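You operate a simulated robot arm through the tools that you are given. There is no shell and no other tool. Be economical: measure what you need, move in short steps, check, and stop when the job is done.

Carry out the task below with a simulated two-armed robot. There is one attempt and no reset: what you move stays moved.

TASK
Put the 42 mm brass bush from the top of the window bench on top of the round block and the 40 mm brass bush on the top of the stacker's body. Stack the tin labelled "Oil" from the top of the window bench on top of the tin marked "Paste". Fetch the grey cloth from the end of the bench with the gear pump and set it on the lower shelf of the blue trolley. Fetch the pulley from the end of the bench with the gear pump and set it on the small plate there. Put the jug from the top of the right bench on the top shelf of the blue trolley. Take the green spring and leave it on top of the brown wooden block on the upper shelf of the blue trolley. Fetch the oil can from the top of the stacker's body and set it on the top shelf of the blue trolley. Put the bearing from the top of the wall bench on the plate there. Put one of the blocks from the top of the wall bench on the steel pallet on the stacker. Put the bucket on the top of the short bench. Any order will do. Set down upright: jug, green spring, oil can.
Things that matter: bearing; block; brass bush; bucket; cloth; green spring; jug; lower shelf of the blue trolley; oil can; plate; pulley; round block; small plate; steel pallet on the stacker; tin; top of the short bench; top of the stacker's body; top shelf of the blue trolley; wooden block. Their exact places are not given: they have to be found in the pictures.

The check looks at the end state, three seconds after you hand in, the way a careful person would. Anything else that was tipped, shoved, dropped, spilled or broken makes it a failure. Flat cloth is picked up by pressing the open fingertips on it (5 to 10 N) and closing them slowly along it; thin cloth reads only 2 to 8 mm in the jaws.

THE ROBOT
Two 6-joint arms with three-finger grippers on one trunk, on a base that drives. Base frame: it is fixed to the floor where the robot stands at the start and does not move with it; the origin is under the middle of the robot, x ahead of it, y to its left, z up; the surface under the hand at the start is at about z = 80. Units: cm, degrees, N and s.
The left shoulder is at the start at [2.1, 17, 145.1], the right one opposite. With the tool pointing down near the work surface each hand reaches from about 32 to 60 cm from the robot's upright axis, wherever it stands, measured 20 degrees to its own side. Places, roughly: bearing [25, 250, 100]; block (4x7x4 cm) [40, 250, 90]; block (6x8x3 cm) [40, 200, 90]; brass bush [50, -25, 75]; bucket (21x20x20 cm) [-1770, -1190, 110]; cloth [-250, -275, 100]; green spring (3x3x6 cm) [-300, -30, 110]; jug [-375, -275, 100]; lower shelf of the blue trolley [-340, -30, 70]; oil can [-125, 275, 75]; plate (15x11x1 cm) [30, 280, 90]; pulley (6x6x3 cm) [-260, -270, 90]; round block (6x6x5 cm) [60, 10, 80]; small plate (9x8x2 cm) [-230, -280, 90]; steel pallet on the stacker [-140, 360, 10]; tin [50, -150, 75]; top of the short bench [-1850, -1180, 90]; top of the stacker's body [-150, 270, 80]; top shelf of the blue trolley [-320, -30, 140]; wooden block (24x6x6 cm) [-320, -30, 110]. Payload 2.2 kg a hand.
The TCP of each hand is the grasp point between the finger pads, 2.5 cm short of the fingertips. In the tool frame z runs along the fingers and y along their closing line. Largest opening 10.4 cm; the body of the gripper starts 7.4 cm behind the TCP.
Orientation is told as [roll, pitch, yaw] about the base's x, y, z axes, in that order, counted from this pose: with the fingers straight down and closing along the base's y, the tool's x points along the base's -x, its y along +y and its z along -z.

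THE INTERFACE
- The arms move only by the tool send_rows. It takes "left_deltas", "right_deltas" or both (then of equal length, played together; a hand with none holds still); each is a list of rows, each a list of 7 numbers: the shift along the base's x, y, z in units of 500 mm (1.0 is 500 mm), then the turn, a rotation vector about the base's x, y, z in units of 60 degrees (1.0 is 60 degrees), then the gripper command, from -1 (fully open) to 1 (shut), values between in proportion. In form: [[tx, ty, tz, rx, ry, rz, hand], ...]. A call has 1 to 8 rows; each row is the pose to reach, as a shift and turn from the pose commanded when the call began. A call with a number of a shift or a turn outside -1 to 1 is refused whole. Each row takes 0.2 s and may step no farther than 5 cm and 8.6 degrees from the row before; otherwise, or with a gripper value out of range, the whole call is refused. A pose out of reach is approached as far as the arm can. The call stops where the force on the tool passes 40 N (or 10 N more than at its start, if that is more) or the arm is blocked; 0.2 s more then pass. Each finger halts on what it meets, pressing with about 41 N; the grip force reading is that of the motor and also rises with nothing between the fingers. The clock runs only during rows and for 0.2 s after the last one: add rows that repeat a pose to give the fingers time. The reply holds the time, the measured pose of the TCP, the force on the tool along the base axes, the opening and the grip force, in the units named above and with some noise, with the torque about the TCP (base axes, N m) and any sound that the robot's microphone picked up.
- Cameras (640 x 400 px; columns grow to the right, rows downward): "scene" is now at [14.91, -3.99, 134.13]; the picture's right is [-0.45, -0.89, 0.00], its down [-0.53, 0.26, -0.81] and it looks along [0.72, -0.36, -0.59] (base axes); focal length 238 px, centre (320, 200). "left" rides on the left gripper at [8.2, -0.3, -10.4] in its tool frame; the picture's right is [0.04, 1.00, 0.00], its down [-0.75, 0.03, -0.66] and it looks along [-0.66, 0.03, 0.75] (tool axes); focal length 256 px, centre (320, 200). "right" rides on the right gripper at [8.2, 0.3, -10.4] in its tool frame; the picture's right is [-0.04, 1.00, 0.00], its down [-0.75, -0.03, -0.66] and it looks along [-0.66, -0.03, 0.75] (tool axes); focal length 256 px, centre (320, 200).
- camera(camera): a new picture of that camera. It takes no simulated time.
- slide_trunk(by): slides the trunk up (or, below 0, down) by that many cm; the arms and the scene camera ride with it, the base frame stays. It gives what a move gives, with no picture.
- base_move(legs): drives the robot by 1 to 6 legs, each [ahead, left, turn to the left] in cm, cm and degrees, along the robot's own axes; the way and the turn of a leg run together, so that a leg with both is an arc; at most 150 cm and 180 degrees a leg. The arms and the cameras ride along, it lands a little off, and it stops where it bumps. It gives what a move gives.
- pan_tilt(pan, tilt): turns the head with the scene camera to pan (to the left, within 60 degrees either way) and tilt (down, from -29 to 69), counted from straight ahead of the robot. It gives what a move gives.
- point_at(camera, pixels): for up to 12 pixels [column, row] of the newest picture of that camera ("zoom" is the newest enlarged one), the place [x, y, z] in the base frame of the surface seen there, good to about 0.2 cm. It takes no simulated time.
- zoom(camera, box): a new picture of the part [left, top, right, bottom] of that camera's present view, enlarged. It takes no simulated time.
- finish_job(): hands the job in; it is judged then, once.

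Keep the steps short. Do not move on a guess: measure, check each grasp and each placing, and mend mistakes. In all there are 364 turns and 304 pictures (those below and enlarged ones count). Leave the grippers open and the arms clear of the work at the hand-in unless told otherwise, and finish with a single line.

The tools are called as name(argument=value, ...) on one line, values as JSON. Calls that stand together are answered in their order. send_rows: Moves the arms, as the interface text tells. Its arguments: {"type":"object","properties":{"left_deltas":{"type":"array"},"right_deltas":{"type":"array"}},"required":[]} The other tools are called the same way: slide_trunk (by) slides the trunk up or down; base_move (legs) drives the base; pan_tilt (pan, tilt) turns the head that bears the scene camera; camera (camera) takes a picture; point_at (camera, pixels) gives the place of the surface under pixels of a picture; zoom (camera, box) takes an enlarged picture of a part of a camera's view; finish_job () hands the job in.

At the start:

```text
t: 0.0
left_ee_pos: [62.89, 1.43, 119.79]
left_orientation: [-0.1, 0.0, 0.0]
left_ft_force: [0.0, 0.4, 0.1]
left_moment: [0.02, -0.03, 0.02]
left_width: 10.42
left_gripper_force: 0.0
right_ee_pos: [45.45, -43.49, 108.98]
right_orientation: [0.0, 0.0, -0.1]
right_ft_force: [-0.6, 0.7, -0.3]
right_moment: [0.01, -0.01, -0.01]
right_width: 10.4
right_gripper_force: 0.0
trunk travel left (down, up): [-64.3, 9.9]
robot x, y, heading: [-0.11, 0.08, 0.1]
head pan, tilt: [-26.6, 36.2]
```

scene: 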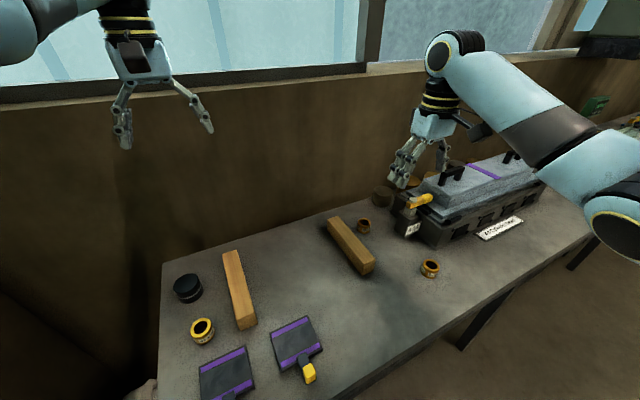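
right: 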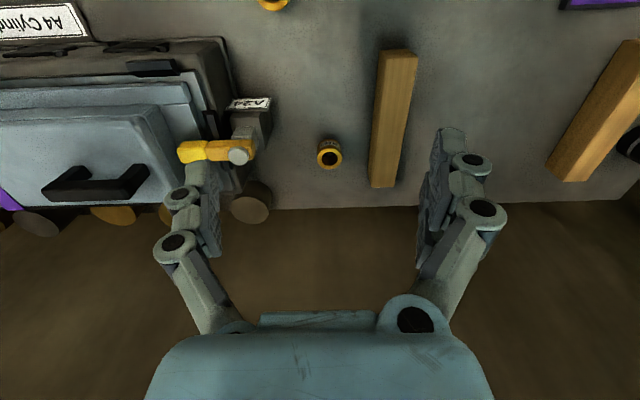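
left: 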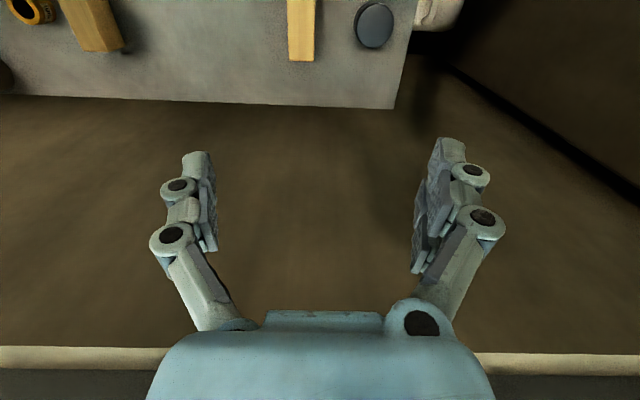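

I see three brass bushes (202,331), (363,226), (430,268) and a round dark block (188,288). I'll measure them and zoom in.

zoom(camera="scene", box=[150, 180, 470, 380])

point_at(camera="scene", pixels=[[188, 281], [202, 325], [190, 332], [213, 328], [363, 220], [356, 225], [370, 226], [430, 262], [421, 267], [439, 267], [382, 190], [300, 270]])

```text
2.00 times, centred on (310, 280) of scene
```

zoom: 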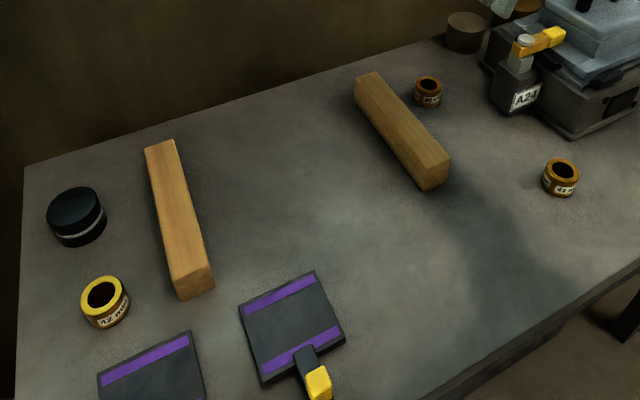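

```text
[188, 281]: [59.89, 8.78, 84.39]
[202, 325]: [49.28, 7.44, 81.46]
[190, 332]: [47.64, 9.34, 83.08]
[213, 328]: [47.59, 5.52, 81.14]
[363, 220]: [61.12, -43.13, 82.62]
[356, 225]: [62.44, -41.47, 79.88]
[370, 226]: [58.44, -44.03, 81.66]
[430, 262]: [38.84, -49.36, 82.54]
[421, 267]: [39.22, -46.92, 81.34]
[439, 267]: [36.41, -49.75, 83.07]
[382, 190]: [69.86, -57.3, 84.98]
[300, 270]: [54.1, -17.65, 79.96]
```

Bushes carry labels, probably the sizes. I'll zoom closely on each.

zoom(camera="scene", box=[182, 310, 222, 350])

zoom(camera="scene", box=[410, 250, 450, 285])

zoom(camera="scene", box=[348, 208, 380, 240])

```text
10.00 times, centred on (202, 330) of scene
```

zoom: 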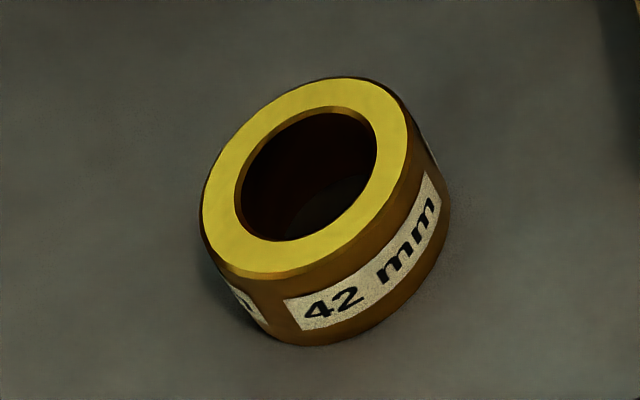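

```text
11.43 times, centred on (430, 268) of scene
```

zoom: 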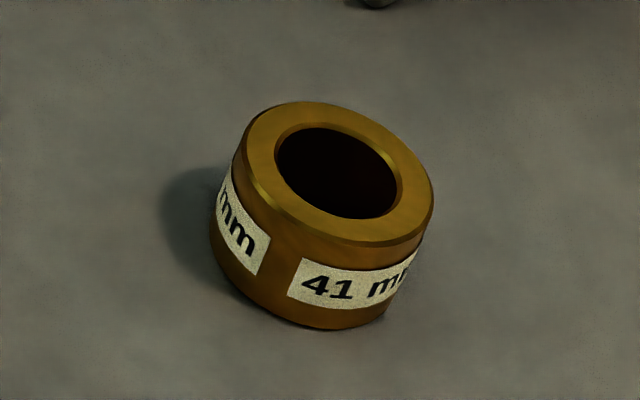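

```text
12.50 times, centred on (364, 224) of scene
```

zoom: 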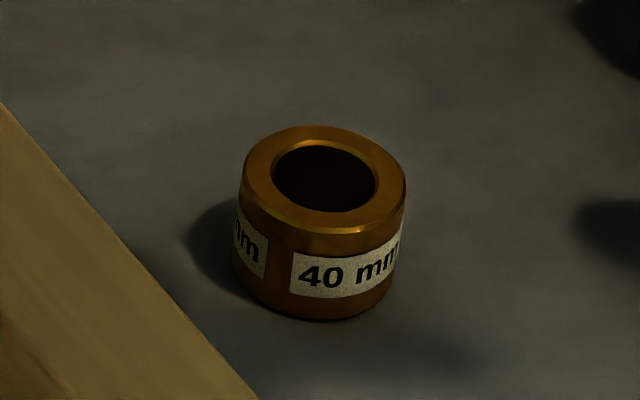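

Labels: 42 mm is at (202,331), 40 mm at (363,226). Measure the rims precisely.

point_at(camera="zoom", pixels=[[252, 172], [398, 185], [318, 132], [335, 225], [320, 310]])

zoom(camera="scene", box=[162, 260, 242, 360])

```text
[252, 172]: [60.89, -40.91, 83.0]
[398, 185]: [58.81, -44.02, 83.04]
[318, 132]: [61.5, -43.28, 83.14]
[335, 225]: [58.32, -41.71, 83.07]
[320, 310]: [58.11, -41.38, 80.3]
```

```text
4.00 times, centred on (202, 310) of scene
```

zoom: 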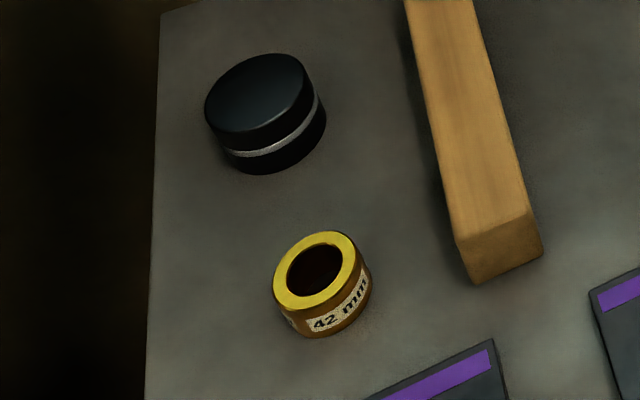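

point_at(camera="zoom", pixels=[[278, 285], [353, 255], [323, 235], [305, 305], [210, 115], [304, 80], [262, 57], [245, 130], [258, 95]])

```text
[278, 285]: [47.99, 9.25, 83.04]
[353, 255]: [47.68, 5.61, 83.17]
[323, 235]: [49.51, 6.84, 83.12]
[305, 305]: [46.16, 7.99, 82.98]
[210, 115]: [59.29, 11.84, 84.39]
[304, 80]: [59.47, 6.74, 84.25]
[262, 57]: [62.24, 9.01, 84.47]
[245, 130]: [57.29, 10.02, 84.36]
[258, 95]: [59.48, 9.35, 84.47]
```

42 mm bush: centre ≈(47.85, 7.4), top 83.05; round block centre ≈(59.7, 9.3), top 84.4. Left hand moves above the bush, partly closed to clear the wood.

send_rows(left_deltas=[[-0.043, 0.0171, -0.085, 0, 0, 0, -0.25], [-0.086, 0.0342, -0.17, 0, 0, 0, -0.25], [-0.129, 0.0513, -0.255, 0, 0, 0, -0.25], [-0.172, 0.0684, -0.34, 0, 0, 0, -0.25], [-0.215, 0.0855, -0.425, 0, 0, 0, -0.25], [-0.258, 0.1026, -0.51, 0, 0, 0, -0.25], [-0.3008, 0.1198, -0.594, 0, 0, 0, -0.25], [-0.3008, 0.1198, -0.594, 0, 0, 0, -0.25]])

camera(camera="left")

```text
t: 1.6
left_ee_pos: [51.09, 16.44, 91.08]
left_orientation: [6.8, -2.6, 2.9]
left_ft_force: [0.3, -0.2, 0.1]
left_moment: [0.03, 0.03, -0.04]
left_width: 6.53
left_gripper_force: 0.1
right_ee_pos: [45.35, -43.32, 109.1]
right_orientation: [0.0, 0.0, 0.0]
right_ft_force: [-0.3, -0.2, -0.6]
right_moment: [-0.01, 0.05, 0.01]
right_width: 10.4
right_gripper_force: 0.0
trunk travel left (down, up): [-64.3, 9.9]
robot x, y, heading: [-0.02, 0.22, -0.3]
head pan, tilt: [-26.6, 36.2]
stopped in row 8 (left hand): the arm was blocked; the commanded pose is now the measured one
```

```text
295 pictures are left
```

left: 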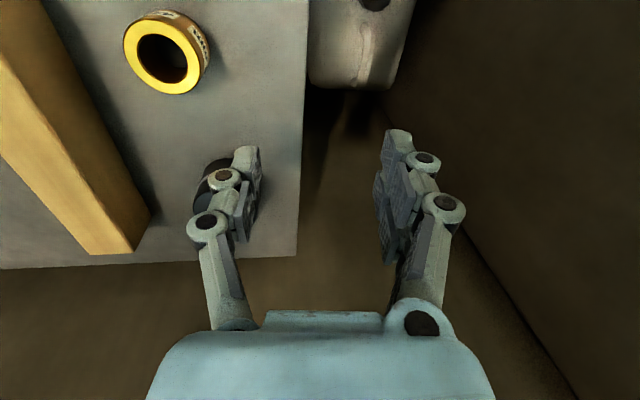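

The arm was blocked short of the goal. I'll look at why.

pan_tilt(pan=10, tilt=40)

camera(camera="scene")

```text
t: 2.6
left_ee_pos: [51.25, 16.25, 91.27]
left_orientation: [6.9, -2.5, 2.9]
left_ft_force: [0.1, -0.3, 0.0]
left_moment: [0.01, 0.01, 0.0]
left_width: 6.49
left_gripper_force: 0.0
right_ee_pos: [45.43, -43.47, 109.2]
right_orientation: [0.0, 0.0, 0.1]
right_ft_force: [0.9, 0.5, -0.2]
right_moment: [-0.01, -0.01, 0.0]
right_width: 10.37
right_gripper_force: 0.0
trunk travel left (down, up): [-64.3, 9.9]
robot x, y, heading: [-0.09, -0.01, 0.0]
head pan, tilt: [10.0, 40.0]
```

```text
294 pictures are left
```

scene: 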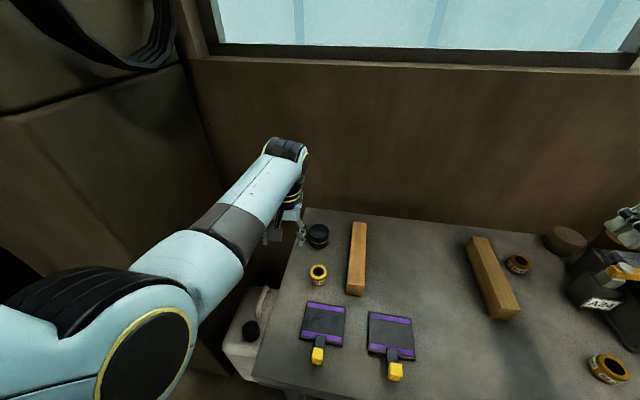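

No contact is visible; the arm seems to be at its joint range, needing the target nearer 20° left. I'll lift and straighten the hand, then measure the bench edge.

send_rows(left_deltas=[[0, 0, 0.08, 0, 0, 0, -0.25], [-0.04, 0.04, 0.16, -0.05, 0.02, -0.024, -0.25], [-0.08, 0.08, 0.2, -0.115, 0.042, -0.048, -0.25], [-0.08, 0.08, 0.2, -0.115, 0.042, -0.048, -0.25]])

point_at(camera="scene", pixels=[[265, 370], [300, 380], [420, 395], [270, 290], [320, 345], [356, 225]])

```text
t: 3.6
left_ee_pos: [47.3, 20.19, 101.28]
left_orientation: [-0.2, 0.2, 0.0]
left_ft_force: [-0.1, -0.3, -0.1]
left_moment: [0.03, -0.02, -0.03]
left_width: 6.47
left_gripper_force: 0.0
right_ee_pos: [45.33, -43.59, 109.05]
right_orientation: [0.0, 0.0, 0.0]
right_ft_force: [-0.9, 0.3, 0.4]
right_moment: [0.01, 0.0, 0.02]
right_width: 10.41
right_gripper_force: 0.1
trunk travel left (down, up): [-64.3, 9.9]
robot x, y, heading: [0.01, 0.27, -0.1]
head pan, tilt: [10.0, 40.0]
```

```text
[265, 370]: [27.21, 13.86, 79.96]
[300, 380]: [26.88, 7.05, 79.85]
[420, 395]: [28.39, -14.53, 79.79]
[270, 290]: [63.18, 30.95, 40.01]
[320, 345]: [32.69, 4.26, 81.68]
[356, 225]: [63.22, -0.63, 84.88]
```

Bench front edge is at x≈26. Shift the base right 10 and ahead 4.

base_move(legs=[[0, -10, 0], [4, 0, 0]])

```text
t: 5.3
left_ee_pos: [51.35, 10.53, 101.14]
left_orientation: [0.0, 0.2, 0.3]
left_ft_force: [0.4, 0.3, -0.5]
left_moment: [0.01, 0.06, 0.04]
left_width: 6.52
left_gripper_force: 0.0
right_ee_pos: [49.68, -53.38, 109.03]
right_orientation: [0.1, 0.1, 0.1]
right_ft_force: [0.4, -0.5, -0.9]
right_moment: [0.03, 0.05, -0.01]
right_width: 10.43
right_gripper_force: 0.0
trunk travel left (down, up): [-64.3, 9.9]
robot x, y, heading: [3.79, -9.98, 0.2]
head pan, tilt: [10.0, 40.0]
```

Now to above the bush.

send_rows(left_deltas=[[-0.023, -0.021, -0.07, 0, 0, 0, -0.25], [-0.046, -0.042, -0.14, 0, 0, 0, -0.25], [-0.07, -0.063, -0.2, 0, 0, 0, -0.25], [-0.07, -0.063, -0.24, 0, 0, 0, -0.25], [-0.07, -0.063, -0.24, 0, 0, 0, -0.25]])

camera(camera="left")

```text
t: 6.5
left_ee_pos: [47.66, 7.35, 89.19]
left_orientation: [-0.1, 0.2, 0.2]
left_ft_force: [-0.9, 0.5, -0.5]
left_moment: [-0.01, 0.01, 0.01]
left_width: 6.51
left_gripper_force: 0.0
right_ee_pos: [49.57, -53.43, 109.11]
right_orientation: [0.1, 0.1, 0.1]
right_ft_force: [0.4, 0.1, -0.4]
right_moment: [-0.04, -0.01, 0.05]
right_width: 10.39
right_gripper_force: 0.1
trunk travel left (down, up): [-64.3, 9.9]
robot x, y, heading: [4.13, -10.0, 0.3]
head pan, tilt: [10.0, 40.0]
```

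```text
293 pictures are left
```

left: 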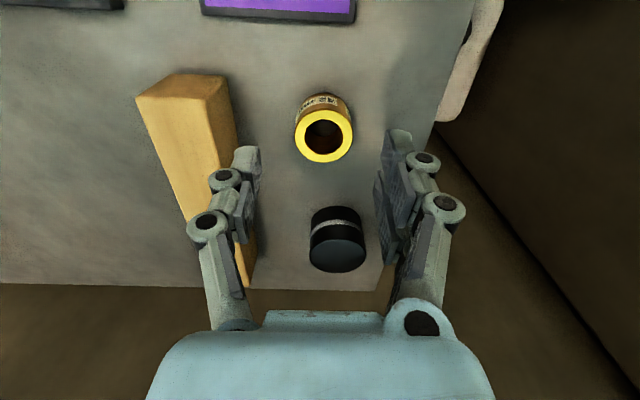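

Check the bush rim and the fingertips' position in this view.

point_at(camera="left", pixels=[[299, 135], [348, 135], [324, 113], [324, 158], [310, 250], [364, 250], [337, 265], [337, 232]])

```text
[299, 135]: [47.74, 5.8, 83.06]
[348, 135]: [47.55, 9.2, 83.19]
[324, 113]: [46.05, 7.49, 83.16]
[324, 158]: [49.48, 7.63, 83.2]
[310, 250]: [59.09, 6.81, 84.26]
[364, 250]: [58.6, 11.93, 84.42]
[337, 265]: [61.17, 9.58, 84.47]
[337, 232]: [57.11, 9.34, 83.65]
```

Bush centre ≈(47.75, 7.45). Lower to z 82.7 and close.

send_rows(left_deltas=[[0.002, 0.002, -0.065, 0, 0, 0, -0.25], [0.002, 0.002, -0.128, 0, 0, 0, -0.25], [0.002, 0.002, -0.128, 0, 0, 0, -0.25], [0.002, 0.002, -0.128, 0, 0, 0, 0.3], [0.002, 0.002, -0.128, 0, 0, 0, 0.6], [0.002, 0.002, -0.128, 0, 0, 0, 0.6]])

```text
t: 7.9
left_ee_pos: [47.74, 7.33, 82.81]
left_orientation: [0.1, 0.2, 0.2]
left_ft_force: [0.5, 0.0, -0.1]
left_moment: [0.02, -0.02, -0.01]
left_width: 4.04
left_gripper_force: 41.0
right_ee_pos: [49.54, -53.38, 109.1]
right_orientation: [0.0, 0.0, 0.0]
right_ft_force: [0.0, 0.2, 0.6]
right_moment: [0.01, 0.0, 0.01]
right_width: 10.4
right_gripper_force: 0.0
trunk travel left (down, up): [-64.3, 9.9]
robot x, y, heading: [3.68, -10.29, 0.1]
head pan, tilt: [10.0, 40.0]
```

Gripped (4.0 cm). Lift and carry above the round block.

send_rows(left_deltas=[[0, 0, 0.08, 0, 0, 0, 0.6], [0, 0, 0.16, 0, 0, 0, 0.6], [0.08, 0.012, 0.17, 0, 0, 0, 0.6], [0.16, 0.025, 0.17, 0, 0, 0, 0.6], [0.238, 0.038, 0.17, 0, 0, 0, 0.6], [0.238, 0.038, 0.14, 0, 0, 0, 0.6], [0.238, 0.038, 0.14, 0, 0, 0, 0.6]])

camera(camera="left")

camera(camera="scene")

```text
t: 9.5
left_ee_pos: [59.77, 9.25, 89.9]
left_orientation: [0.0, 0.0, 0.2]
left_ft_force: [0.0, 0.1, 0.4]
left_moment: [-0.01, 0.0, -0.03]
left_width: 2.08
left_gripper_force: 0.0
right_ee_pos: [49.58, -53.31, 109.05]
right_orientation: [0.0, 0.2, 0.1]
right_ft_force: [0.4, 0.1, 0.6]
right_moment: [0.01, -0.01, -0.01]
right_width: 10.39
right_gripper_force: 0.0
trunk travel left (down, up): [-64.3, 9.9]
robot x, y, heading: [3.85, -9.86, 0.1]
head pan, tilt: [10.0, 40.0]
```

```text
292 pictures are left
```

left: 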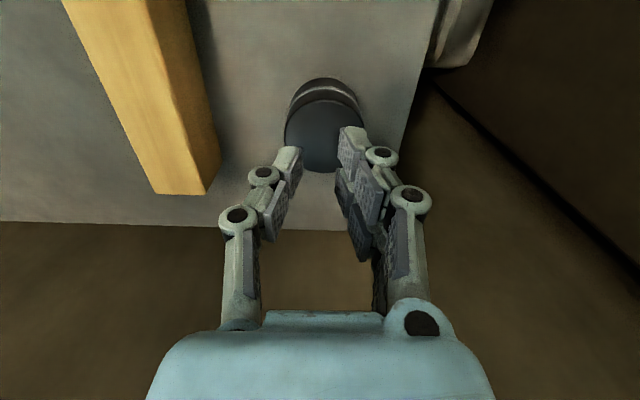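

```text
291 pictures are left
```

scene: 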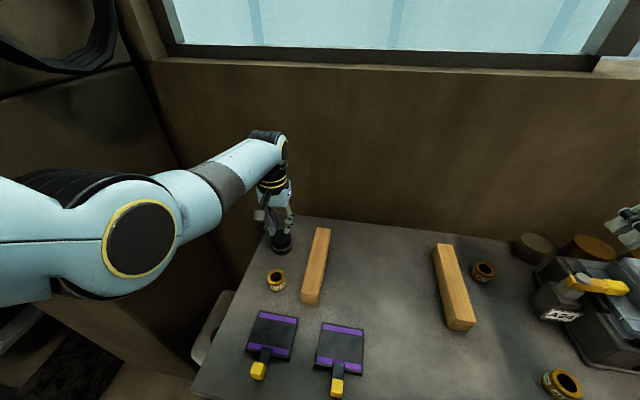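

The bush slipped out and still stands at (276,281). Re-measure it.

send_rows(left_deltas=[[0, 0, 0.08, 0, 0, 0, 0], [-0.08, -0.013, 0.08, 0, 0, 0, -0.25], [-0.16, -0.026, 0.08, 0, 0, 0, -0.25], [-0.24, -0.038, 0.04, 0, 0, 0, -0.25], [-0.24, -0.038, -0.0, 0, 0, 0, -0.25], [-0.24, -0.038, -0.04, 0, 0, 0, -0.25], [-0.24, -0.038, -0.04, 0, 0, 0, -0.25]])

camera(camera="left")

```text
t: 11.1
left_ee_pos: [47.74, 7.05, 87.92]
left_orientation: [0.1, 0.2, 0.2]
left_ft_force: [-0.5, -0.6, 0.6]
left_moment: [-0.01, 0.02, 0.0]
left_width: 6.49
left_gripper_force: 0.1
right_ee_pos: [49.55, -53.36, 109.04]
right_orientation: [0.0, 0.0, 0.1]
right_ft_force: [-0.1, 0.0, 0.4]
right_moment: [0.01, -0.01, -0.03]
right_width: 10.41
right_gripper_force: 0.1
trunk travel left (down, up): [-64.3, 9.9]
robot x, y, heading: [3.75, -10.05, 0.2]
head pan, tilt: [10.0, 40.0]
```

```text
290 pictures are left
```

left: 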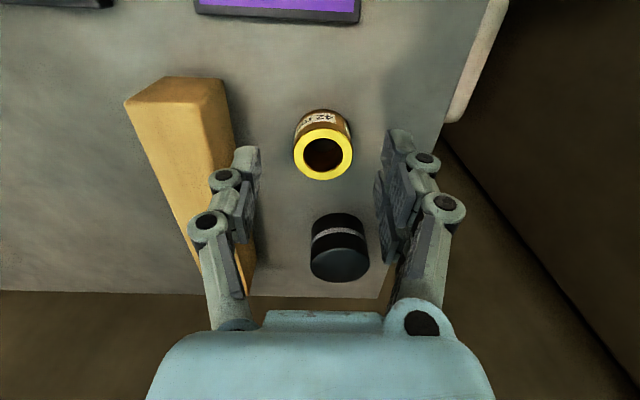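

point_at(camera="left", pixels=[[299, 155], [348, 155], [323, 131], [322, 176], [311, 255], [367, 255], [339, 272]])

```text
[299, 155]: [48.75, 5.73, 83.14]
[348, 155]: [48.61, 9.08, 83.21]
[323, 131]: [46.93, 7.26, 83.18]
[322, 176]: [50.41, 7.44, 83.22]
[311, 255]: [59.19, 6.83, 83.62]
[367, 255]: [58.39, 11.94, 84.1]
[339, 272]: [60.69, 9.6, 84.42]
```

Bush now centred at ≈(48.7, 7.4). Regrip lower, close fully and lift slowly.

send_rows(left_deltas=[[0.019, 0.004, -0.05, 0, 0, 0, -0.25], [0.019, 0.004, -0.108, 0, 0, 0, -0.25], [0.019, 0.004, -0.108, 0, 0, 0, -0.25], [0.019, 0.004, -0.108, 0, 0, 0, 0.1], [0.019, 0.004, -0.108, 0, 0, 0, 1], [0.019, 0.004, -0.108, 0, 0, 0, 1], [0.019, 0.004, -0.108, 0, 0, 0, 1], [0.019, 0.004, -0.108, 0, 0, 0, 1]])

send_rows(left_deltas=[[0, 0, 0.01, 0, 0, 0, 1], [0, 0, 0.02, 0, 0, 0, 1], [0, 0, 0.03, 0, 0, 0, 1], [0, 0, 0.04, 0, 0, 0, 1]])

camera(camera="left")

```text
t: 12.9
left_ee_pos: [48.7, 7.63, 82.58]
left_orientation: [0.1, 0.2, 0.2]
left_ft_force: [1.6, 1.2, 0.3]
left_moment: [0.01, -0.02, 0.03]
left_width: 4.04
left_gripper_force: 41.2
right_ee_pos: [49.62, -53.34, 109.02]
right_orientation: [0.0, 0.1, 0.2]
right_ft_force: [0.4, 0.8, 0.6]
right_moment: [0.03, 0.0, -0.06]
right_width: 10.4
right_gripper_force: 0.1
trunk travel left (down, up): [-64.3, 9.9]
robot x, y, heading: [4.06, -9.7, 0.2]
head pan, tilt: [10.0, 40.0]
```

```text
t: 13.9
left_ee_pos: [48.72, 7.68, 84.41]
left_orientation: [0.0, 0.2, 0.2]
left_ft_force: [-1.0, -0.2, -2.9]
left_moment: [0.01, -0.03, 0.01]
left_width: 4.03
left_gripper_force: 40.8
right_ee_pos: [49.51, -53.41, 109.02]
right_orientation: [0.0, 0.0, 0.0]
right_ft_force: [0.6, 0.5, 0.7]
right_moment: [0.0, 0.0, -0.02]
right_width: 10.41
right_gripper_force: 0.1
trunk travel left (down, up): [-64.3, 9.9]
robot x, y, heading: [4.35, -10.21, 0.3]
head pan, tilt: [10.0, 40.0]
```

```text
289 pictures are left
```

left: 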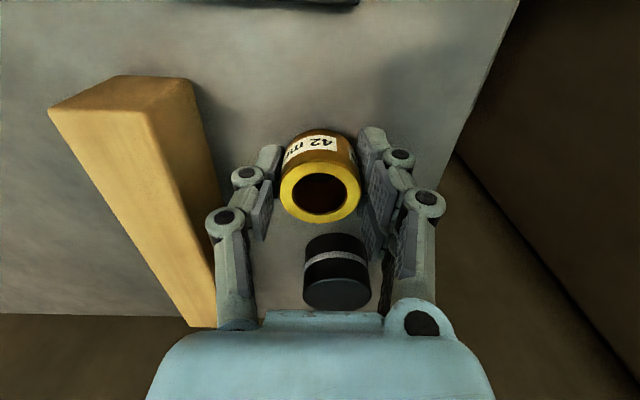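

Held, 2.9 N. Lift on and carry slowly to above the block.

send_rows(left_deltas=[[0, 0, 0.03, 0, 0, 0, 1], [0, 0, 0.07, 0, 0, 0, 1], [0, 0, 0.11, 0, 0, 0, 1], [0.02, 0, 0.12, 0, 0, 0, 1], [0.05, 0.007, 0.12, 0, 0, 0, 1], [0.09, 0.014, 0.12, 0, 0, 0, 1], [0.13, 0.021, 0.12, 0, 0, 0, 1], [0.16, 0.026, 0.12, 0, 0, 0, 1]])

send_rows(left_deltas=[[0.03, 0.004, 0, 0, 0, 0, 1], [0.05, 0.007, 0, 0, 0, 0, 1], [0.06, 0.009, 0, 0, 0, 0, 1], [0.06, 0.009, 0, 0, 0, 0, 1]])

camera(camera="left")

```text
t: 15.7
left_ee_pos: [56.82, 8.98, 90.37]
left_orientation: [0.0, 0.2, 0.2]
left_ft_force: [0.5, 0.3, -2.4]
left_moment: [0.01, 0.02, 0.01]
left_width: 4.04
left_gripper_force: 40.9
right_ee_pos: [49.61, -53.36, 109.08]
right_orientation: [-0.1, 0.1, 0.1]
right_ft_force: [0.5, 0.1, -0.7]
right_moment: [0.02, 0.03, 0.0]
right_width: 10.42
right_gripper_force: 0.0
trunk travel left (down, up): [-64.3, 9.9]
robot x, y, heading: [4.01, -9.69, 0.3]
head pan, tilt: [10.0, 40.0]
```

```text
t: 16.7
left_ee_pos: [59.82, 9.45, 90.32]
left_orientation: [0.1, 0.2, 0.3]
left_ft_force: [-1.4, 0.1, -2.1]
left_moment: [-0.01, -0.01, -0.01]
left_width: 4.06
left_gripper_force: 40.7
right_ee_pos: [49.56, -53.41, 109.13]
right_orientation: [0.0, 0.0, 0.0]
right_ft_force: [-0.1, 0.4, -0.2]
right_moment: [0.01, 0.01, -0.06]
right_width: 10.41
right_gripper_force: 0.1
trunk travel left (down, up): [-64.3, 9.9]
robot x, y, heading: [4.27, -10.1, -0.1]
head pan, tilt: [10.0, 40.0]
```

```text
288 pictures are left
```

left: 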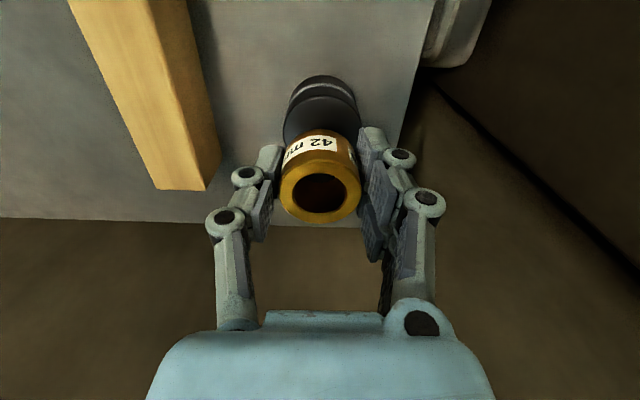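

Check alignment: bush rim vs block in this view.

point_at(camera="left", pixels=[[284, 190], [358, 190], [321, 217], [286, 125], [358, 118], [322, 92], [322, 155]])

```text
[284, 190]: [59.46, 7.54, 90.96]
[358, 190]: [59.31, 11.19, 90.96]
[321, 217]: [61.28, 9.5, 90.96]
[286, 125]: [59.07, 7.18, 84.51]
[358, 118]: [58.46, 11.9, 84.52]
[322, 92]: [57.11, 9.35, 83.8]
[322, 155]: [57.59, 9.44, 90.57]
```

Bush centre (59.4, 9.4), block centre ≈(59.6, 9.4): well aligned. Lower gently.

send_rows(left_deltas=[[0, 0, -0.02, 0, 0, 0, 1], [0, 0, -0.04, 0, 0, 0, 1], [0, 0, -0.055, 0, 0, 0, 1], [0, 0, -0.062, 0, 0, 0, 1], [0, 0, -0.066, 0, 0, 0, 1], [0, 0, -0.066, 0, 0, 0, 1]])

```text
t: 18.1
left_ee_pos: [59.66, 9.3, 87.11]
left_orientation: [0.0, 0.2, 0.2]
left_ft_force: [-0.4, -0.2, -2.6]
left_moment: [-0.01, -0.01, -0.04]
left_width: 4.03
left_gripper_force: 41.0
right_ee_pos: [49.66, -53.34, 109.02]
right_orientation: [0.0, 0.0, 0.1]
right_ft_force: [-0.3, -0.9, -0.2]
right_moment: [-0.01, 0.0, -0.01]
right_width: 10.39
right_gripper_force: 0.1
trunk travel left (down, up): [-64.3, 9.9]
robot x, y, heading: [3.83, -10.06, 0.1]
head pan, tilt: [10.0, 40.0]
```

Still carrying its weight; lower a bit more until the force vanishes.

send_rows(left_deltas=[[0, 0, -0.002, 0, 0, 0, 1], [0, 0, -0.004, 0, 0, 0, 1], [0, 0, -0.006, 0, 0, 0, 1], [0, 0, -0.006, 0, 0, 0, 1]])

```text
t: 19.1
left_ee_pos: [59.85, 9.3, 86.97]
left_orientation: [-0.1, -0.2, 0.1]
left_ft_force: [1.4, 2.7, 28.0]
left_moment: [-0.19, 0.38, -0.05]
left_width: 4.06
left_gripper_force: 41.2
right_ee_pos: [49.31, -53.36, 109.06]
right_orientation: [0.0, -0.2, 0.1]
right_ft_force: [-0.6, -0.2, -1.2]
right_moment: [0.03, -0.01, -0.02]
right_width: 10.37
right_gripper_force: 0.0
trunk travel left (down, up): [-64.3, 9.9]
robot x, y, heading: [4.15, -10.01, 0.2]
head pan, tilt: [10.0, 40.0]
```

Contact. Ease 1 mm up, then open and lift.

send_rows(left_deltas=[[0, 0, 0.003, 0, 0, 0, 1], [0, 0, 0.003, 0, 0, 0, 0.1], [0, 0, 0.003, 0, 0, 0, -0.25], [0, 0, 0.003, 0, 0, 0, -0.25], [0, 0, 0.06, 0, 0, 0, -0.25], [0, 0, 0.14, 0, 0, 0, -0.25], [0, 0, 0.22, 0, 0, 0, -0.25], [-0.08, 0, 0.26, 0, 0, 0, -0.25]])

camera(camera="left")

```text
t: 20.9
left_ee_pos: [55.6, 9.27, 99.99]
left_orientation: [-0.1, 0.1, 0.2]
left_ft_force: [0.0, -0.1, 0.6]
left_moment: [-0.03, -0.04, 0.02]
left_width: 6.49
left_gripper_force: 0.0
right_ee_pos: [49.39, -53.42, 109.12]
right_orientation: [0.0, -0.1, 0.1]
right_ft_force: [-0.4, 0.8, 0.0]
right_moment: [-0.01, -0.02, -0.01]
right_width: 10.43
right_gripper_force: 0.0
trunk travel left (down, up): [-64.3, 9.9]
robot x, y, heading: [4.0, -10.07, -0.1]
head pan, tilt: [10.0, 40.0]
```

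```text
287 pictures are left
```

left: 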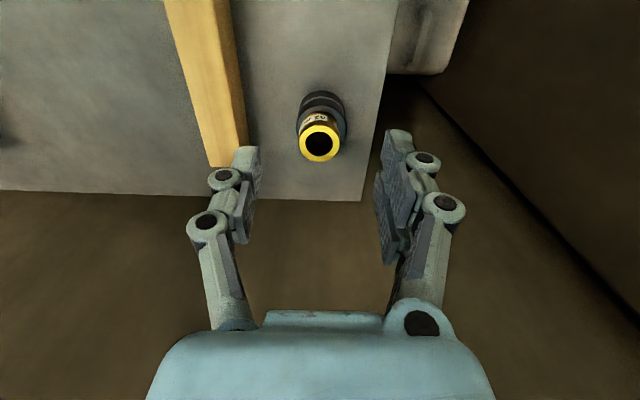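

Placed. Next the tins at y≈-150; look to the right along the bench.

pan_tilt(pan=-50, tilt=30)

camera(camera="scene")

```text
t: 22.2
left_ee_pos: [55.77, 9.29, 99.88]
left_orientation: [0.0, 0.3, 0.3]
left_ft_force: [-0.6, -0.1, -0.8]
left_moment: [0.02, -0.01, 0.01]
left_width: 6.51
left_gripper_force: 0.3
right_ee_pos: [49.58, -53.3, 109.09]
right_orientation: [0.0, 0.0, 0.1]
right_ft_force: [0.0, -0.5, 0.1]
right_moment: [0.0, 0.03, 0.0]
right_width: 10.4
right_gripper_force: 0.1
trunk travel left (down, up): [-64.3, 9.9]
robot x, y, heading: [4.17, -9.93, 0.1]
head pan, tilt: [-50.0, 30.0]
```

```text
286 pictures are left
```

scene: 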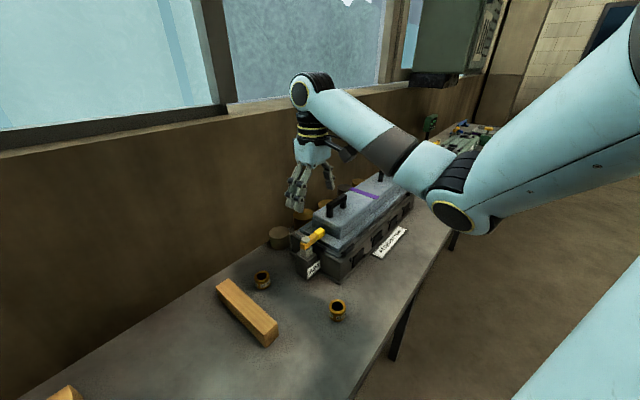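

Raise and pull in the hands, drive 70 cm to the right, and look.

send_rows(left_deltas=[[-0.05, 0.02, 0.08, 0, 0, 0, -0.25], [-0.1, 0.04, 0.16, 0, 0, 0, -0.25], [-0.15, 0.08, 0.24, 0, 0, 0, -0.25], [-0.2, 0.12, 0.28, 0, 0, 0, -0.25]], right_deltas=[[-0.04, 0.01, 0.04, 0, 0, 0, -1], [-0.08, 0.02, 0.08, 0, 0, 0, -1], [-0.12, 0.03, 0.12, 0, 0, 0, -1], [-0.16, 0.04, 0.12, 0, 0, 0, -1]])

base_move(legs=[[-6, -70, 0]])

camera(camera="scene")

```text
refused: row 3 steps farther than a row can; nothing moved
```

```text
t: 26.1
left_ee_pos: [49.8, -61.27, 99.98]
left_orientation: [0.0, 0.2, 0.4]
left_ft_force: [-0.1, -0.4, -0.6]
left_moment: [-0.03, -0.01, -0.03]
left_width: 6.48
left_gripper_force: 0.1
right_ee_pos: [43.9, -123.8, 108.99]
right_orientation: [0.1, 0.0, 0.3]
right_ft_force: [0.6, -1.1, -0.1]
right_moment: [0.01, 0.0, 0.0]
right_width: 10.37
right_gripper_force: 0.1
trunk travel left (down, up): [-64.3, 9.9]
robot x, y, heading: [-1.86, -80.57, 0.5]
head pan, tilt: [-50.0, 30.0]
```

```text
285 pictures are left
```

scene: 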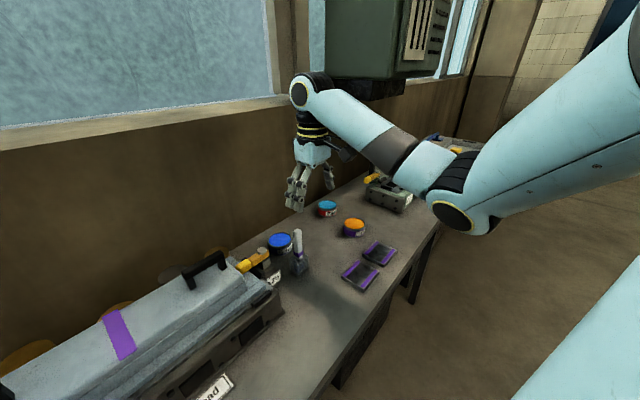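

The arm row was refused, but the drive went without contact. I see tins at (280,243), (327,209), (353,228). Measure and zoom.

zoom(camera="scene", box=[250, 190, 410, 290])

point_at(camera="scene", pixels=[[280, 240], [327, 205], [353, 224], [208, 258], [155, 300], [298, 235], [385, 190], [365, 90], [330, 300]])

```text
4.00 times, centred on (330, 240) of scene
```

zoom: 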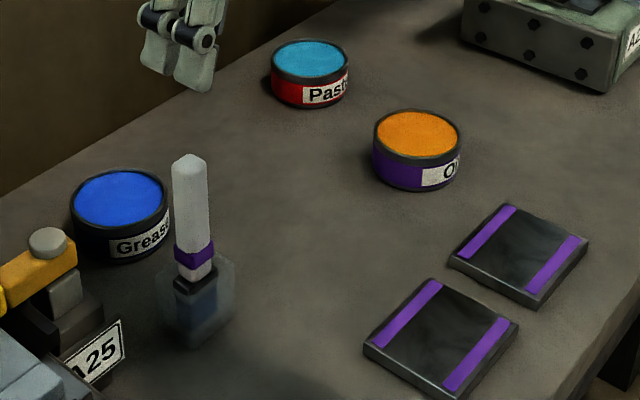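

```text
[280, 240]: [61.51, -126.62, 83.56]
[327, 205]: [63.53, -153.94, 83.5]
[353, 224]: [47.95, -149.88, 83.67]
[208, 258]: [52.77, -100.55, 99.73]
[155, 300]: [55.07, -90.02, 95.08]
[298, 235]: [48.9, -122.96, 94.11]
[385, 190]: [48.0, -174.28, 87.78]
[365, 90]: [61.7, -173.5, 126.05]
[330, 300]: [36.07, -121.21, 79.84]
```

Oil tin (orange) ≈(48,-150), Paste (teal) ≈(63.5,-154). Raise/retract both hands with smaller steps, and measure tin rims and the wall cabinet.

send_rows(left_deltas=[[-0.03, 0.02, 0.07, 0, 0, 0, -0.25], [-0.06, 0.04, 0.14, 0, 0, 0, -0.25], [-0.1, 0.06, 0.21, 0, 0, 0, -0.25], [-0.14, 0.08, 0.28, 0, 0, 0, -0.25], [-0.18, 0.1, 0.32, 0, 0, 0, -0.25]])

point_at(camera="zoom", pixels=[[275, 60], [345, 64], [312, 41], [310, 77], [378, 133], [458, 138], [420, 110], [412, 160], [200, 155]])

point_at(camera="scene", pixels=[[328, 70], [345, 93], [400, 95], [400, 75], [330, 20]])

```text
t: 27.2
left_ee_pos: [47.34, -57.15, 104.65]
left_orientation: [0.0, 0.1, 0.4]
left_ft_force: [0.0, -0.9, -0.4]
left_moment: [-0.03, 0.02, -0.03]
left_width: 6.49
left_gripper_force: 0.0
left hand out of reach, approached as far as the arm can: row 2, 3, 4, 5
right_ee_pos: [43.91, -123.85, 109.16]
right_orientation: [0.0, 0.0, 0.3]
right_ft_force: [-0.6, -0.5, 0.6]
right_moment: [-0.04, 0.02, 0.0]
right_width: 10.38
right_gripper_force: 0.2
trunk travel left (down, up): [-64.3, 9.9]
robot x, y, heading: [-1.63, -80.67, 0.2]
head pan, tilt: [-50.0, 30.0]
```

```text
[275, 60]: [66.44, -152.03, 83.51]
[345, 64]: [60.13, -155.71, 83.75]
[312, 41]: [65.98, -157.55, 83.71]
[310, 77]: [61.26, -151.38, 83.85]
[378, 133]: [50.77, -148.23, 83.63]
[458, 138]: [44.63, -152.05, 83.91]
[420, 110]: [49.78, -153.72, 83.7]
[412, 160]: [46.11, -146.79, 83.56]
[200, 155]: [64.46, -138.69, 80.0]
```

```text
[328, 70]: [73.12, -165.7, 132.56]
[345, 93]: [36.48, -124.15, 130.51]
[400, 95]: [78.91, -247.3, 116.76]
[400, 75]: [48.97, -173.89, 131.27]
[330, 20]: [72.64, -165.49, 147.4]
```

Lift the left hand straight up to clear the machine's handle (99.7).

send_rows(left_deltas=[[0.02, 0, 0.07, 0, 0, 0, -0.25], [0.04, 0, 0.14, 0, 0, 0, -0.25], [0.06, 0, 0.2, 0, 0, 0, -0.25]])

```text
t: 28.1
left_ee_pos: [54.79, -57.39, 110.3]
left_orientation: [0.0, 0.2, 0.4]
left_ft_force: [0.0, -0.8, -1.1]
left_moment: [0.0, 0.0, -0.02]
left_width: 6.5
left_gripper_force: 0.1
left hand out of reach, approached as far as the arm can: row 1, 2, 3
right_ee_pos: [44.0, -123.85, 109.0]
right_orientation: [0.1, 0.1, 0.3]
right_ft_force: [-0.8, -0.2, -1.0]
right_moment: [0.04, 0.02, 0.01]
right_width: 10.42
right_gripper_force: 0.1
trunk travel left (down, up): [-64.3, 9.9]
robot x, y, heading: [-1.36, -80.8, 0.4]
head pan, tilt: [-50.0, 30.0]
```

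Bring the right hand inward so its wrist clears the wall cabinet (y<-165), before driving.

send_rows(right_deltas=[[0, 0.09, 0, 0, 0, 0, -1], [0, 0.18, 0, 0, 0, 0, -1], [0, 0.27, 0, 0, 0, 0, -1], [0, 0.36, 0, 0, 0, 0, -1], [0, 0.44, 0, 0, 0, 0, -1]])

```text
t: 29.2
left_ee_pos: [54.68, -57.18, 110.33]
left_orientation: [-0.2, 0.0, 0.4]
left_ft_force: [-0.4, 0.3, -0.4]
left_moment: [-0.04, 0.01, 0.01]
left_width: 6.47
left_gripper_force: 0.0
right_ee_pos: [46.43, -101.13, 104.31]
right_orientation: [-0.2, -0.1, 0.3]
right_ft_force: [-0.5, 0.7, 0.4]
right_moment: [-0.04, 0.02, -0.03]
right_width: 10.39
right_gripper_force: 0.0
right hand out of reach, approached as far as the arm can: row 1, 2, 3, 4, 5
trunk travel left (down, up): [-64.3, 9.9]
robot x, y, heading: [-1.6, -80.79, 0.4]
head pan, tilt: [-50.0, 30.0]
```

Clear. Drive right 51, then ahead 7.

base_move(legs=[[0, -51, 0], [7, 0, 0]])

camera(camera="scene")

camera(camera="right")

```text
t: 32.9
left_ee_pos: [62.08, -108.06, 110.17]
left_orientation: [0.0, 0.2, 0.5]
left_ft_force: [-1.0, -0.9, -0.6]
left_moment: [0.01, 0.04, 0.03]
left_width: 6.51
left_gripper_force: 0.1
right_ee_pos: [54.01, -151.88, 104.19]
right_orientation: [0.1, 0.0, 0.3]
right_ft_force: [-0.6, -0.5, 0.0]
right_moment: [0.02, 0.06, 0.0]
right_width: 10.43
right_gripper_force: 0.0
trunk travel left (down, up): [-64.3, 9.9]
robot x, y, heading: [5.27, -131.1, 0.5]
head pan, tilt: [-50.0, 30.0]
```

```text
283 pictures are left
```

scene: 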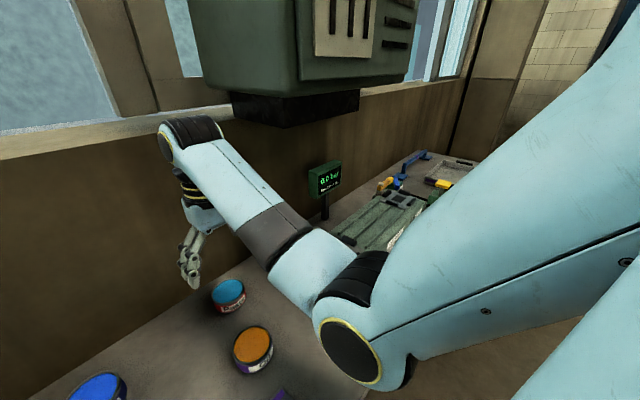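

```text
282 pictures are left
```

right: 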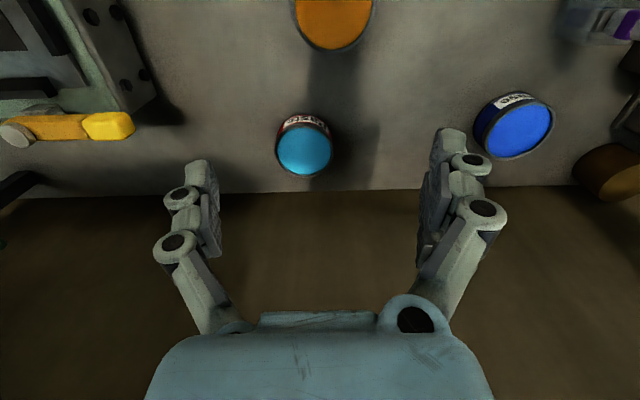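

Both tins in sight. Move the right hand above the Oil tin at (47.8,-150.2), z 90.

send_rows(right_deltas=[[-0.04, 0.011, -0.07, 0, 0, 0, -1], [-0.08, 0.022, -0.14, 0, 0, 0, -1], [-0.124, 0.034, -0.21, 0, 0, 0, -1], [-0.124, 0.034, -0.26, 0, 0, 0, -1], [-0.124, 0.034, -0.26, 0, 0, 0, -1]])

camera(camera="right")

```text
t: 34.0
left_ee_pos: [61.95, -107.94, 110.28]
left_orientation: [0.1, 0.1, 0.4]
left_ft_force: [-0.2, 0.0, 0.1]
left_moment: [0.0, -0.02, 0.02]
left_width: 6.51
left_gripper_force: 0.1
right_ee_pos: [47.55, -150.33, 91.18]
right_orientation: [-0.2, -0.1, 0.4]
right_ft_force: [0.4, -1.0, 0.2]
right_moment: [-0.03, 0.01, 0.0]
right_width: 10.42
right_gripper_force: 0.0
trunk travel left (down, up): [-64.3, 9.9]
robot x, y, heading: [5.96, -131.18, 0.4]
head pan, tilt: [-50.0, 30.0]
```

```text
281 pictures are left
```

right: 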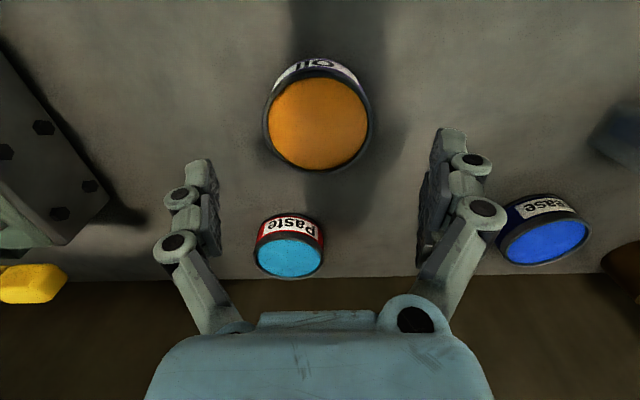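

point_at(camera="right", pixels=[[268, 122], [368, 122], [318, 75], [318, 167], [318, 122], [256, 262], [323, 262], [290, 276], [290, 242], [290, 262]])

```text
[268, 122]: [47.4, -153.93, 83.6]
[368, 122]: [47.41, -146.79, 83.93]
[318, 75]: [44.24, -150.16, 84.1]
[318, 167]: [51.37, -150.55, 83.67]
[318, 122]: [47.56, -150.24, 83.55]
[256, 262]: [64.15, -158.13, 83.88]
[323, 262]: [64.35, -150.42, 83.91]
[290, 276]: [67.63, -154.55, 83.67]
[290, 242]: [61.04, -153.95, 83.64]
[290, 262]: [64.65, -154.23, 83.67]
```

Oil centre (47.75,-150.35), Ø≈7.4; Paste centre ≈(63.6,-154.3). Lower to z 82.6 and close.

send_rows(right_deltas=[[0.004, 0, -0.08, 0, 0, 0, -1], [0.004, 0, -0.15, 0, 0, 0, -1], [0.004, 0, -0.171, 0, 0, 0, -1], [0.004, 0, -0.171, 0, 0, 0, -0.6], [0.004, 0, -0.171, 0, 0, 0, -0.3], [0.004, 0, -0.171, 0, 0, 0, 1], [0.004, 0, -0.171, 0, 0, 0, 1], [0.004, 0, -0.171, 0, 0, 0, 1]])

send_rows(right_deltas=[[0, 0, 0.02, 0, 0, 0, 1], [0, 0, 0.05, 0, 0, 0, 1], [0, 0, 0.1, 0, 0, 0, 1], [0, 0, 0.16, 0, 0, 0, 1], [0, 0, 0.16, 0, 0, 0, 1]])

camera(camera="right")

```text
t: 35.9
left_ee_pos: [62.06, -107.92, 110.36]
left_orientation: [0.0, 0.2, 0.4]
left_ft_force: [-0.4, -0.7, -0.1]
left_moment: [0.0, 0.02, 0.02]
left_width: 6.5
left_gripper_force: 0.1
right_ee_pos: [47.74, -150.18, 82.67]
right_orientation: [0.0, -0.1, 0.5]
right_ft_force: [0.6, -0.6, 1.9]
right_moment: [-0.22, -0.14, 0.03]
right_width: 8.16
right_gripper_force: 41.1
trunk travel left (down, up): [-64.3, 9.9]
robot x, y, heading: [5.25, -131.58, 0.4]
head pan, tilt: [-50.0, 30.0]
```

```text
t: 37.0
left_ee_pos: [61.97, -108.05, 110.23]
left_orientation: [0.0, 0.2, 0.5]
left_ft_force: [0.2, -0.1, 0.4]
left_moment: [0.0, 0.01, 0.02]
left_width: 6.5
left_gripper_force: 0.1
right_ee_pos: [47.96, -150.26, 90.71]
right_orientation: [-0.1, 0.0, 0.4]
right_ft_force: [-0.4, 0.1, -4.4]
right_moment: [0.0, 0.0, 0.0]
right_width: 8.18
right_gripper_force: 41.5
trunk travel left (down, up): [-64.3, 9.9]
robot x, y, heading: [5.81, -131.52, 0.6]
head pan, tilt: [-50.0, 30.0]
```

```text
280 pictures are left
```

right: 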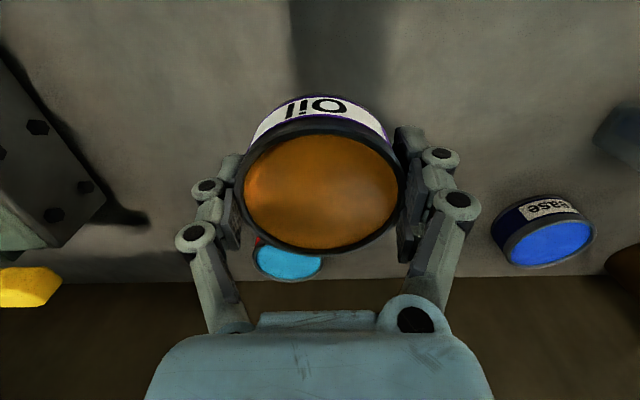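

Held. Carry above Paste at (63.6,-154.3).

send_rows(right_deltas=[[0.03, -0.007, 0, 0, 0, 0, 1], [0.08, -0.02, 0, 0, 0, 0, 1], [0.14, -0.035, 0, 0, 0, 0, 1], [0.2, -0.05, 0, 0, 0, 0, 1], [0.26, -0.065, 0, 0, 0, 0, 1], [0.3, -0.075, 0, 0, 0, 0, 1], [0.315, -0.079, 0, 0, 0, 0, 1], [0.315, -0.079, 0, 0, 0, 0, 1]])

camera(camera="right")

pan_tilt(pan=-30, tilt=40)

camera(camera="scene")

```text
t: 38.9
left_ee_pos: [62.16, -108.09, 110.24]
left_orientation: [0.1, 0.1, 0.5]
left_ft_force: [-0.8, 0.4, -0.6]
left_moment: [0.02, 0.02, -0.01]
left_width: 6.49
left_gripper_force: 0.0
right_ee_pos: [63.73, -154.29, 90.59]
right_orientation: [0.0, 0.0, 0.4]
right_ft_force: [0.1, -0.5, -3.5]
right_moment: [0.0, -0.02, 0.01]
right_width: 8.18
right_gripper_force: 40.7
trunk travel left (down, up): [-64.3, 9.9]
robot x, y, heading: [5.53, -131.57, 0.8]
head pan, tilt: [-50.0, 30.0]
```

```text
279 pictures are left
```

right: 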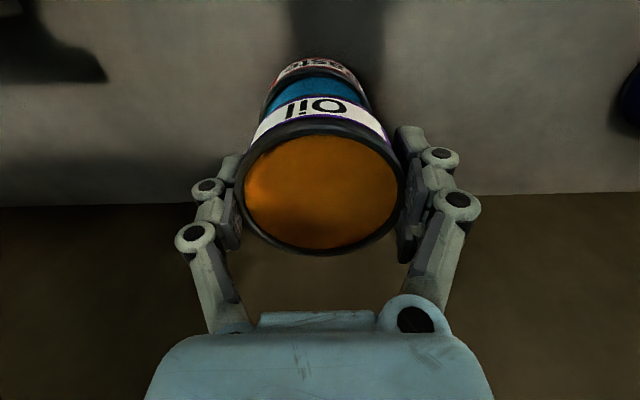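

```text
t: 39.7
left_ee_pos: [62.08, -108.01, 110.25]
left_orientation: [0.0, 0.2, 0.5]
left_ft_force: [-0.9, -0.2, -0.2]
left_moment: [0.02, 0.02, -0.01]
left_width: 6.48
left_gripper_force: 0.1
right_ee_pos: [63.78, -154.17, 90.73]
right_orientation: [0.0, -0.1, 0.3]
right_ft_force: [-0.3, -0.3, -4.2]
right_moment: [0.0, 0.0, -0.01]
right_width: 8.17
right_gripper_force: 41.4
trunk travel left (down, up): [-64.3, 9.9]
robot x, y, heading: [5.63, -131.51, 0.4]
head pan, tilt: [-30.0, 40.0]
```

```text
278 pictures are left
```

scene: 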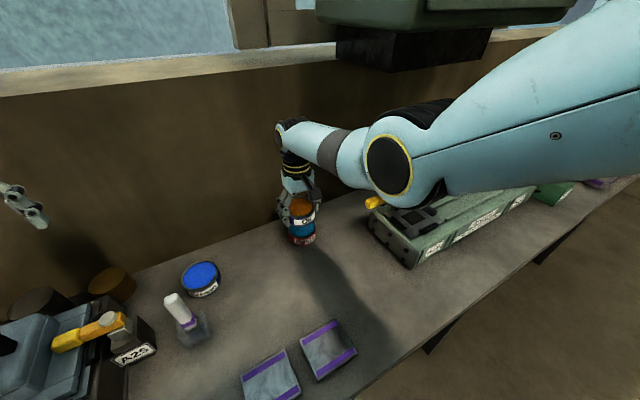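

Check Paste's visible rim in the right view.

camera(camera="right")

point_at(camera="right", pixels=[[318, 77], [318, 72], [268, 100], [368, 100], [250, 190], [400, 190], [325, 250], [322, 130]])

```text
277 pictures are left
```

right: 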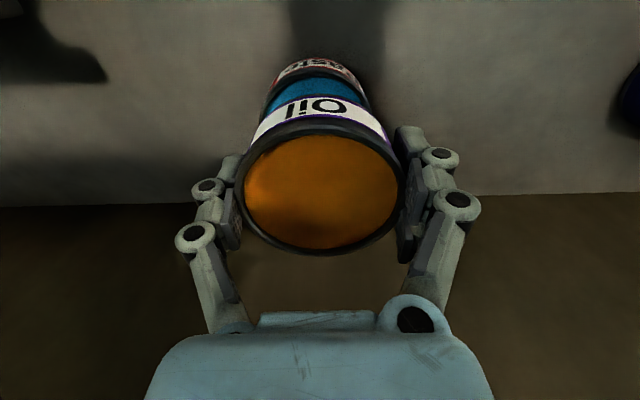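

```text
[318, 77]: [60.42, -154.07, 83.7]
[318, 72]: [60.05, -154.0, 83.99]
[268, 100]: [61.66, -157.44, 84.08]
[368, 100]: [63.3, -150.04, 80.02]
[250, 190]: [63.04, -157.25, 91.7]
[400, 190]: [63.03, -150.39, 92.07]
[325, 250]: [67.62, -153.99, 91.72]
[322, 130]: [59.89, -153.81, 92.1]
```

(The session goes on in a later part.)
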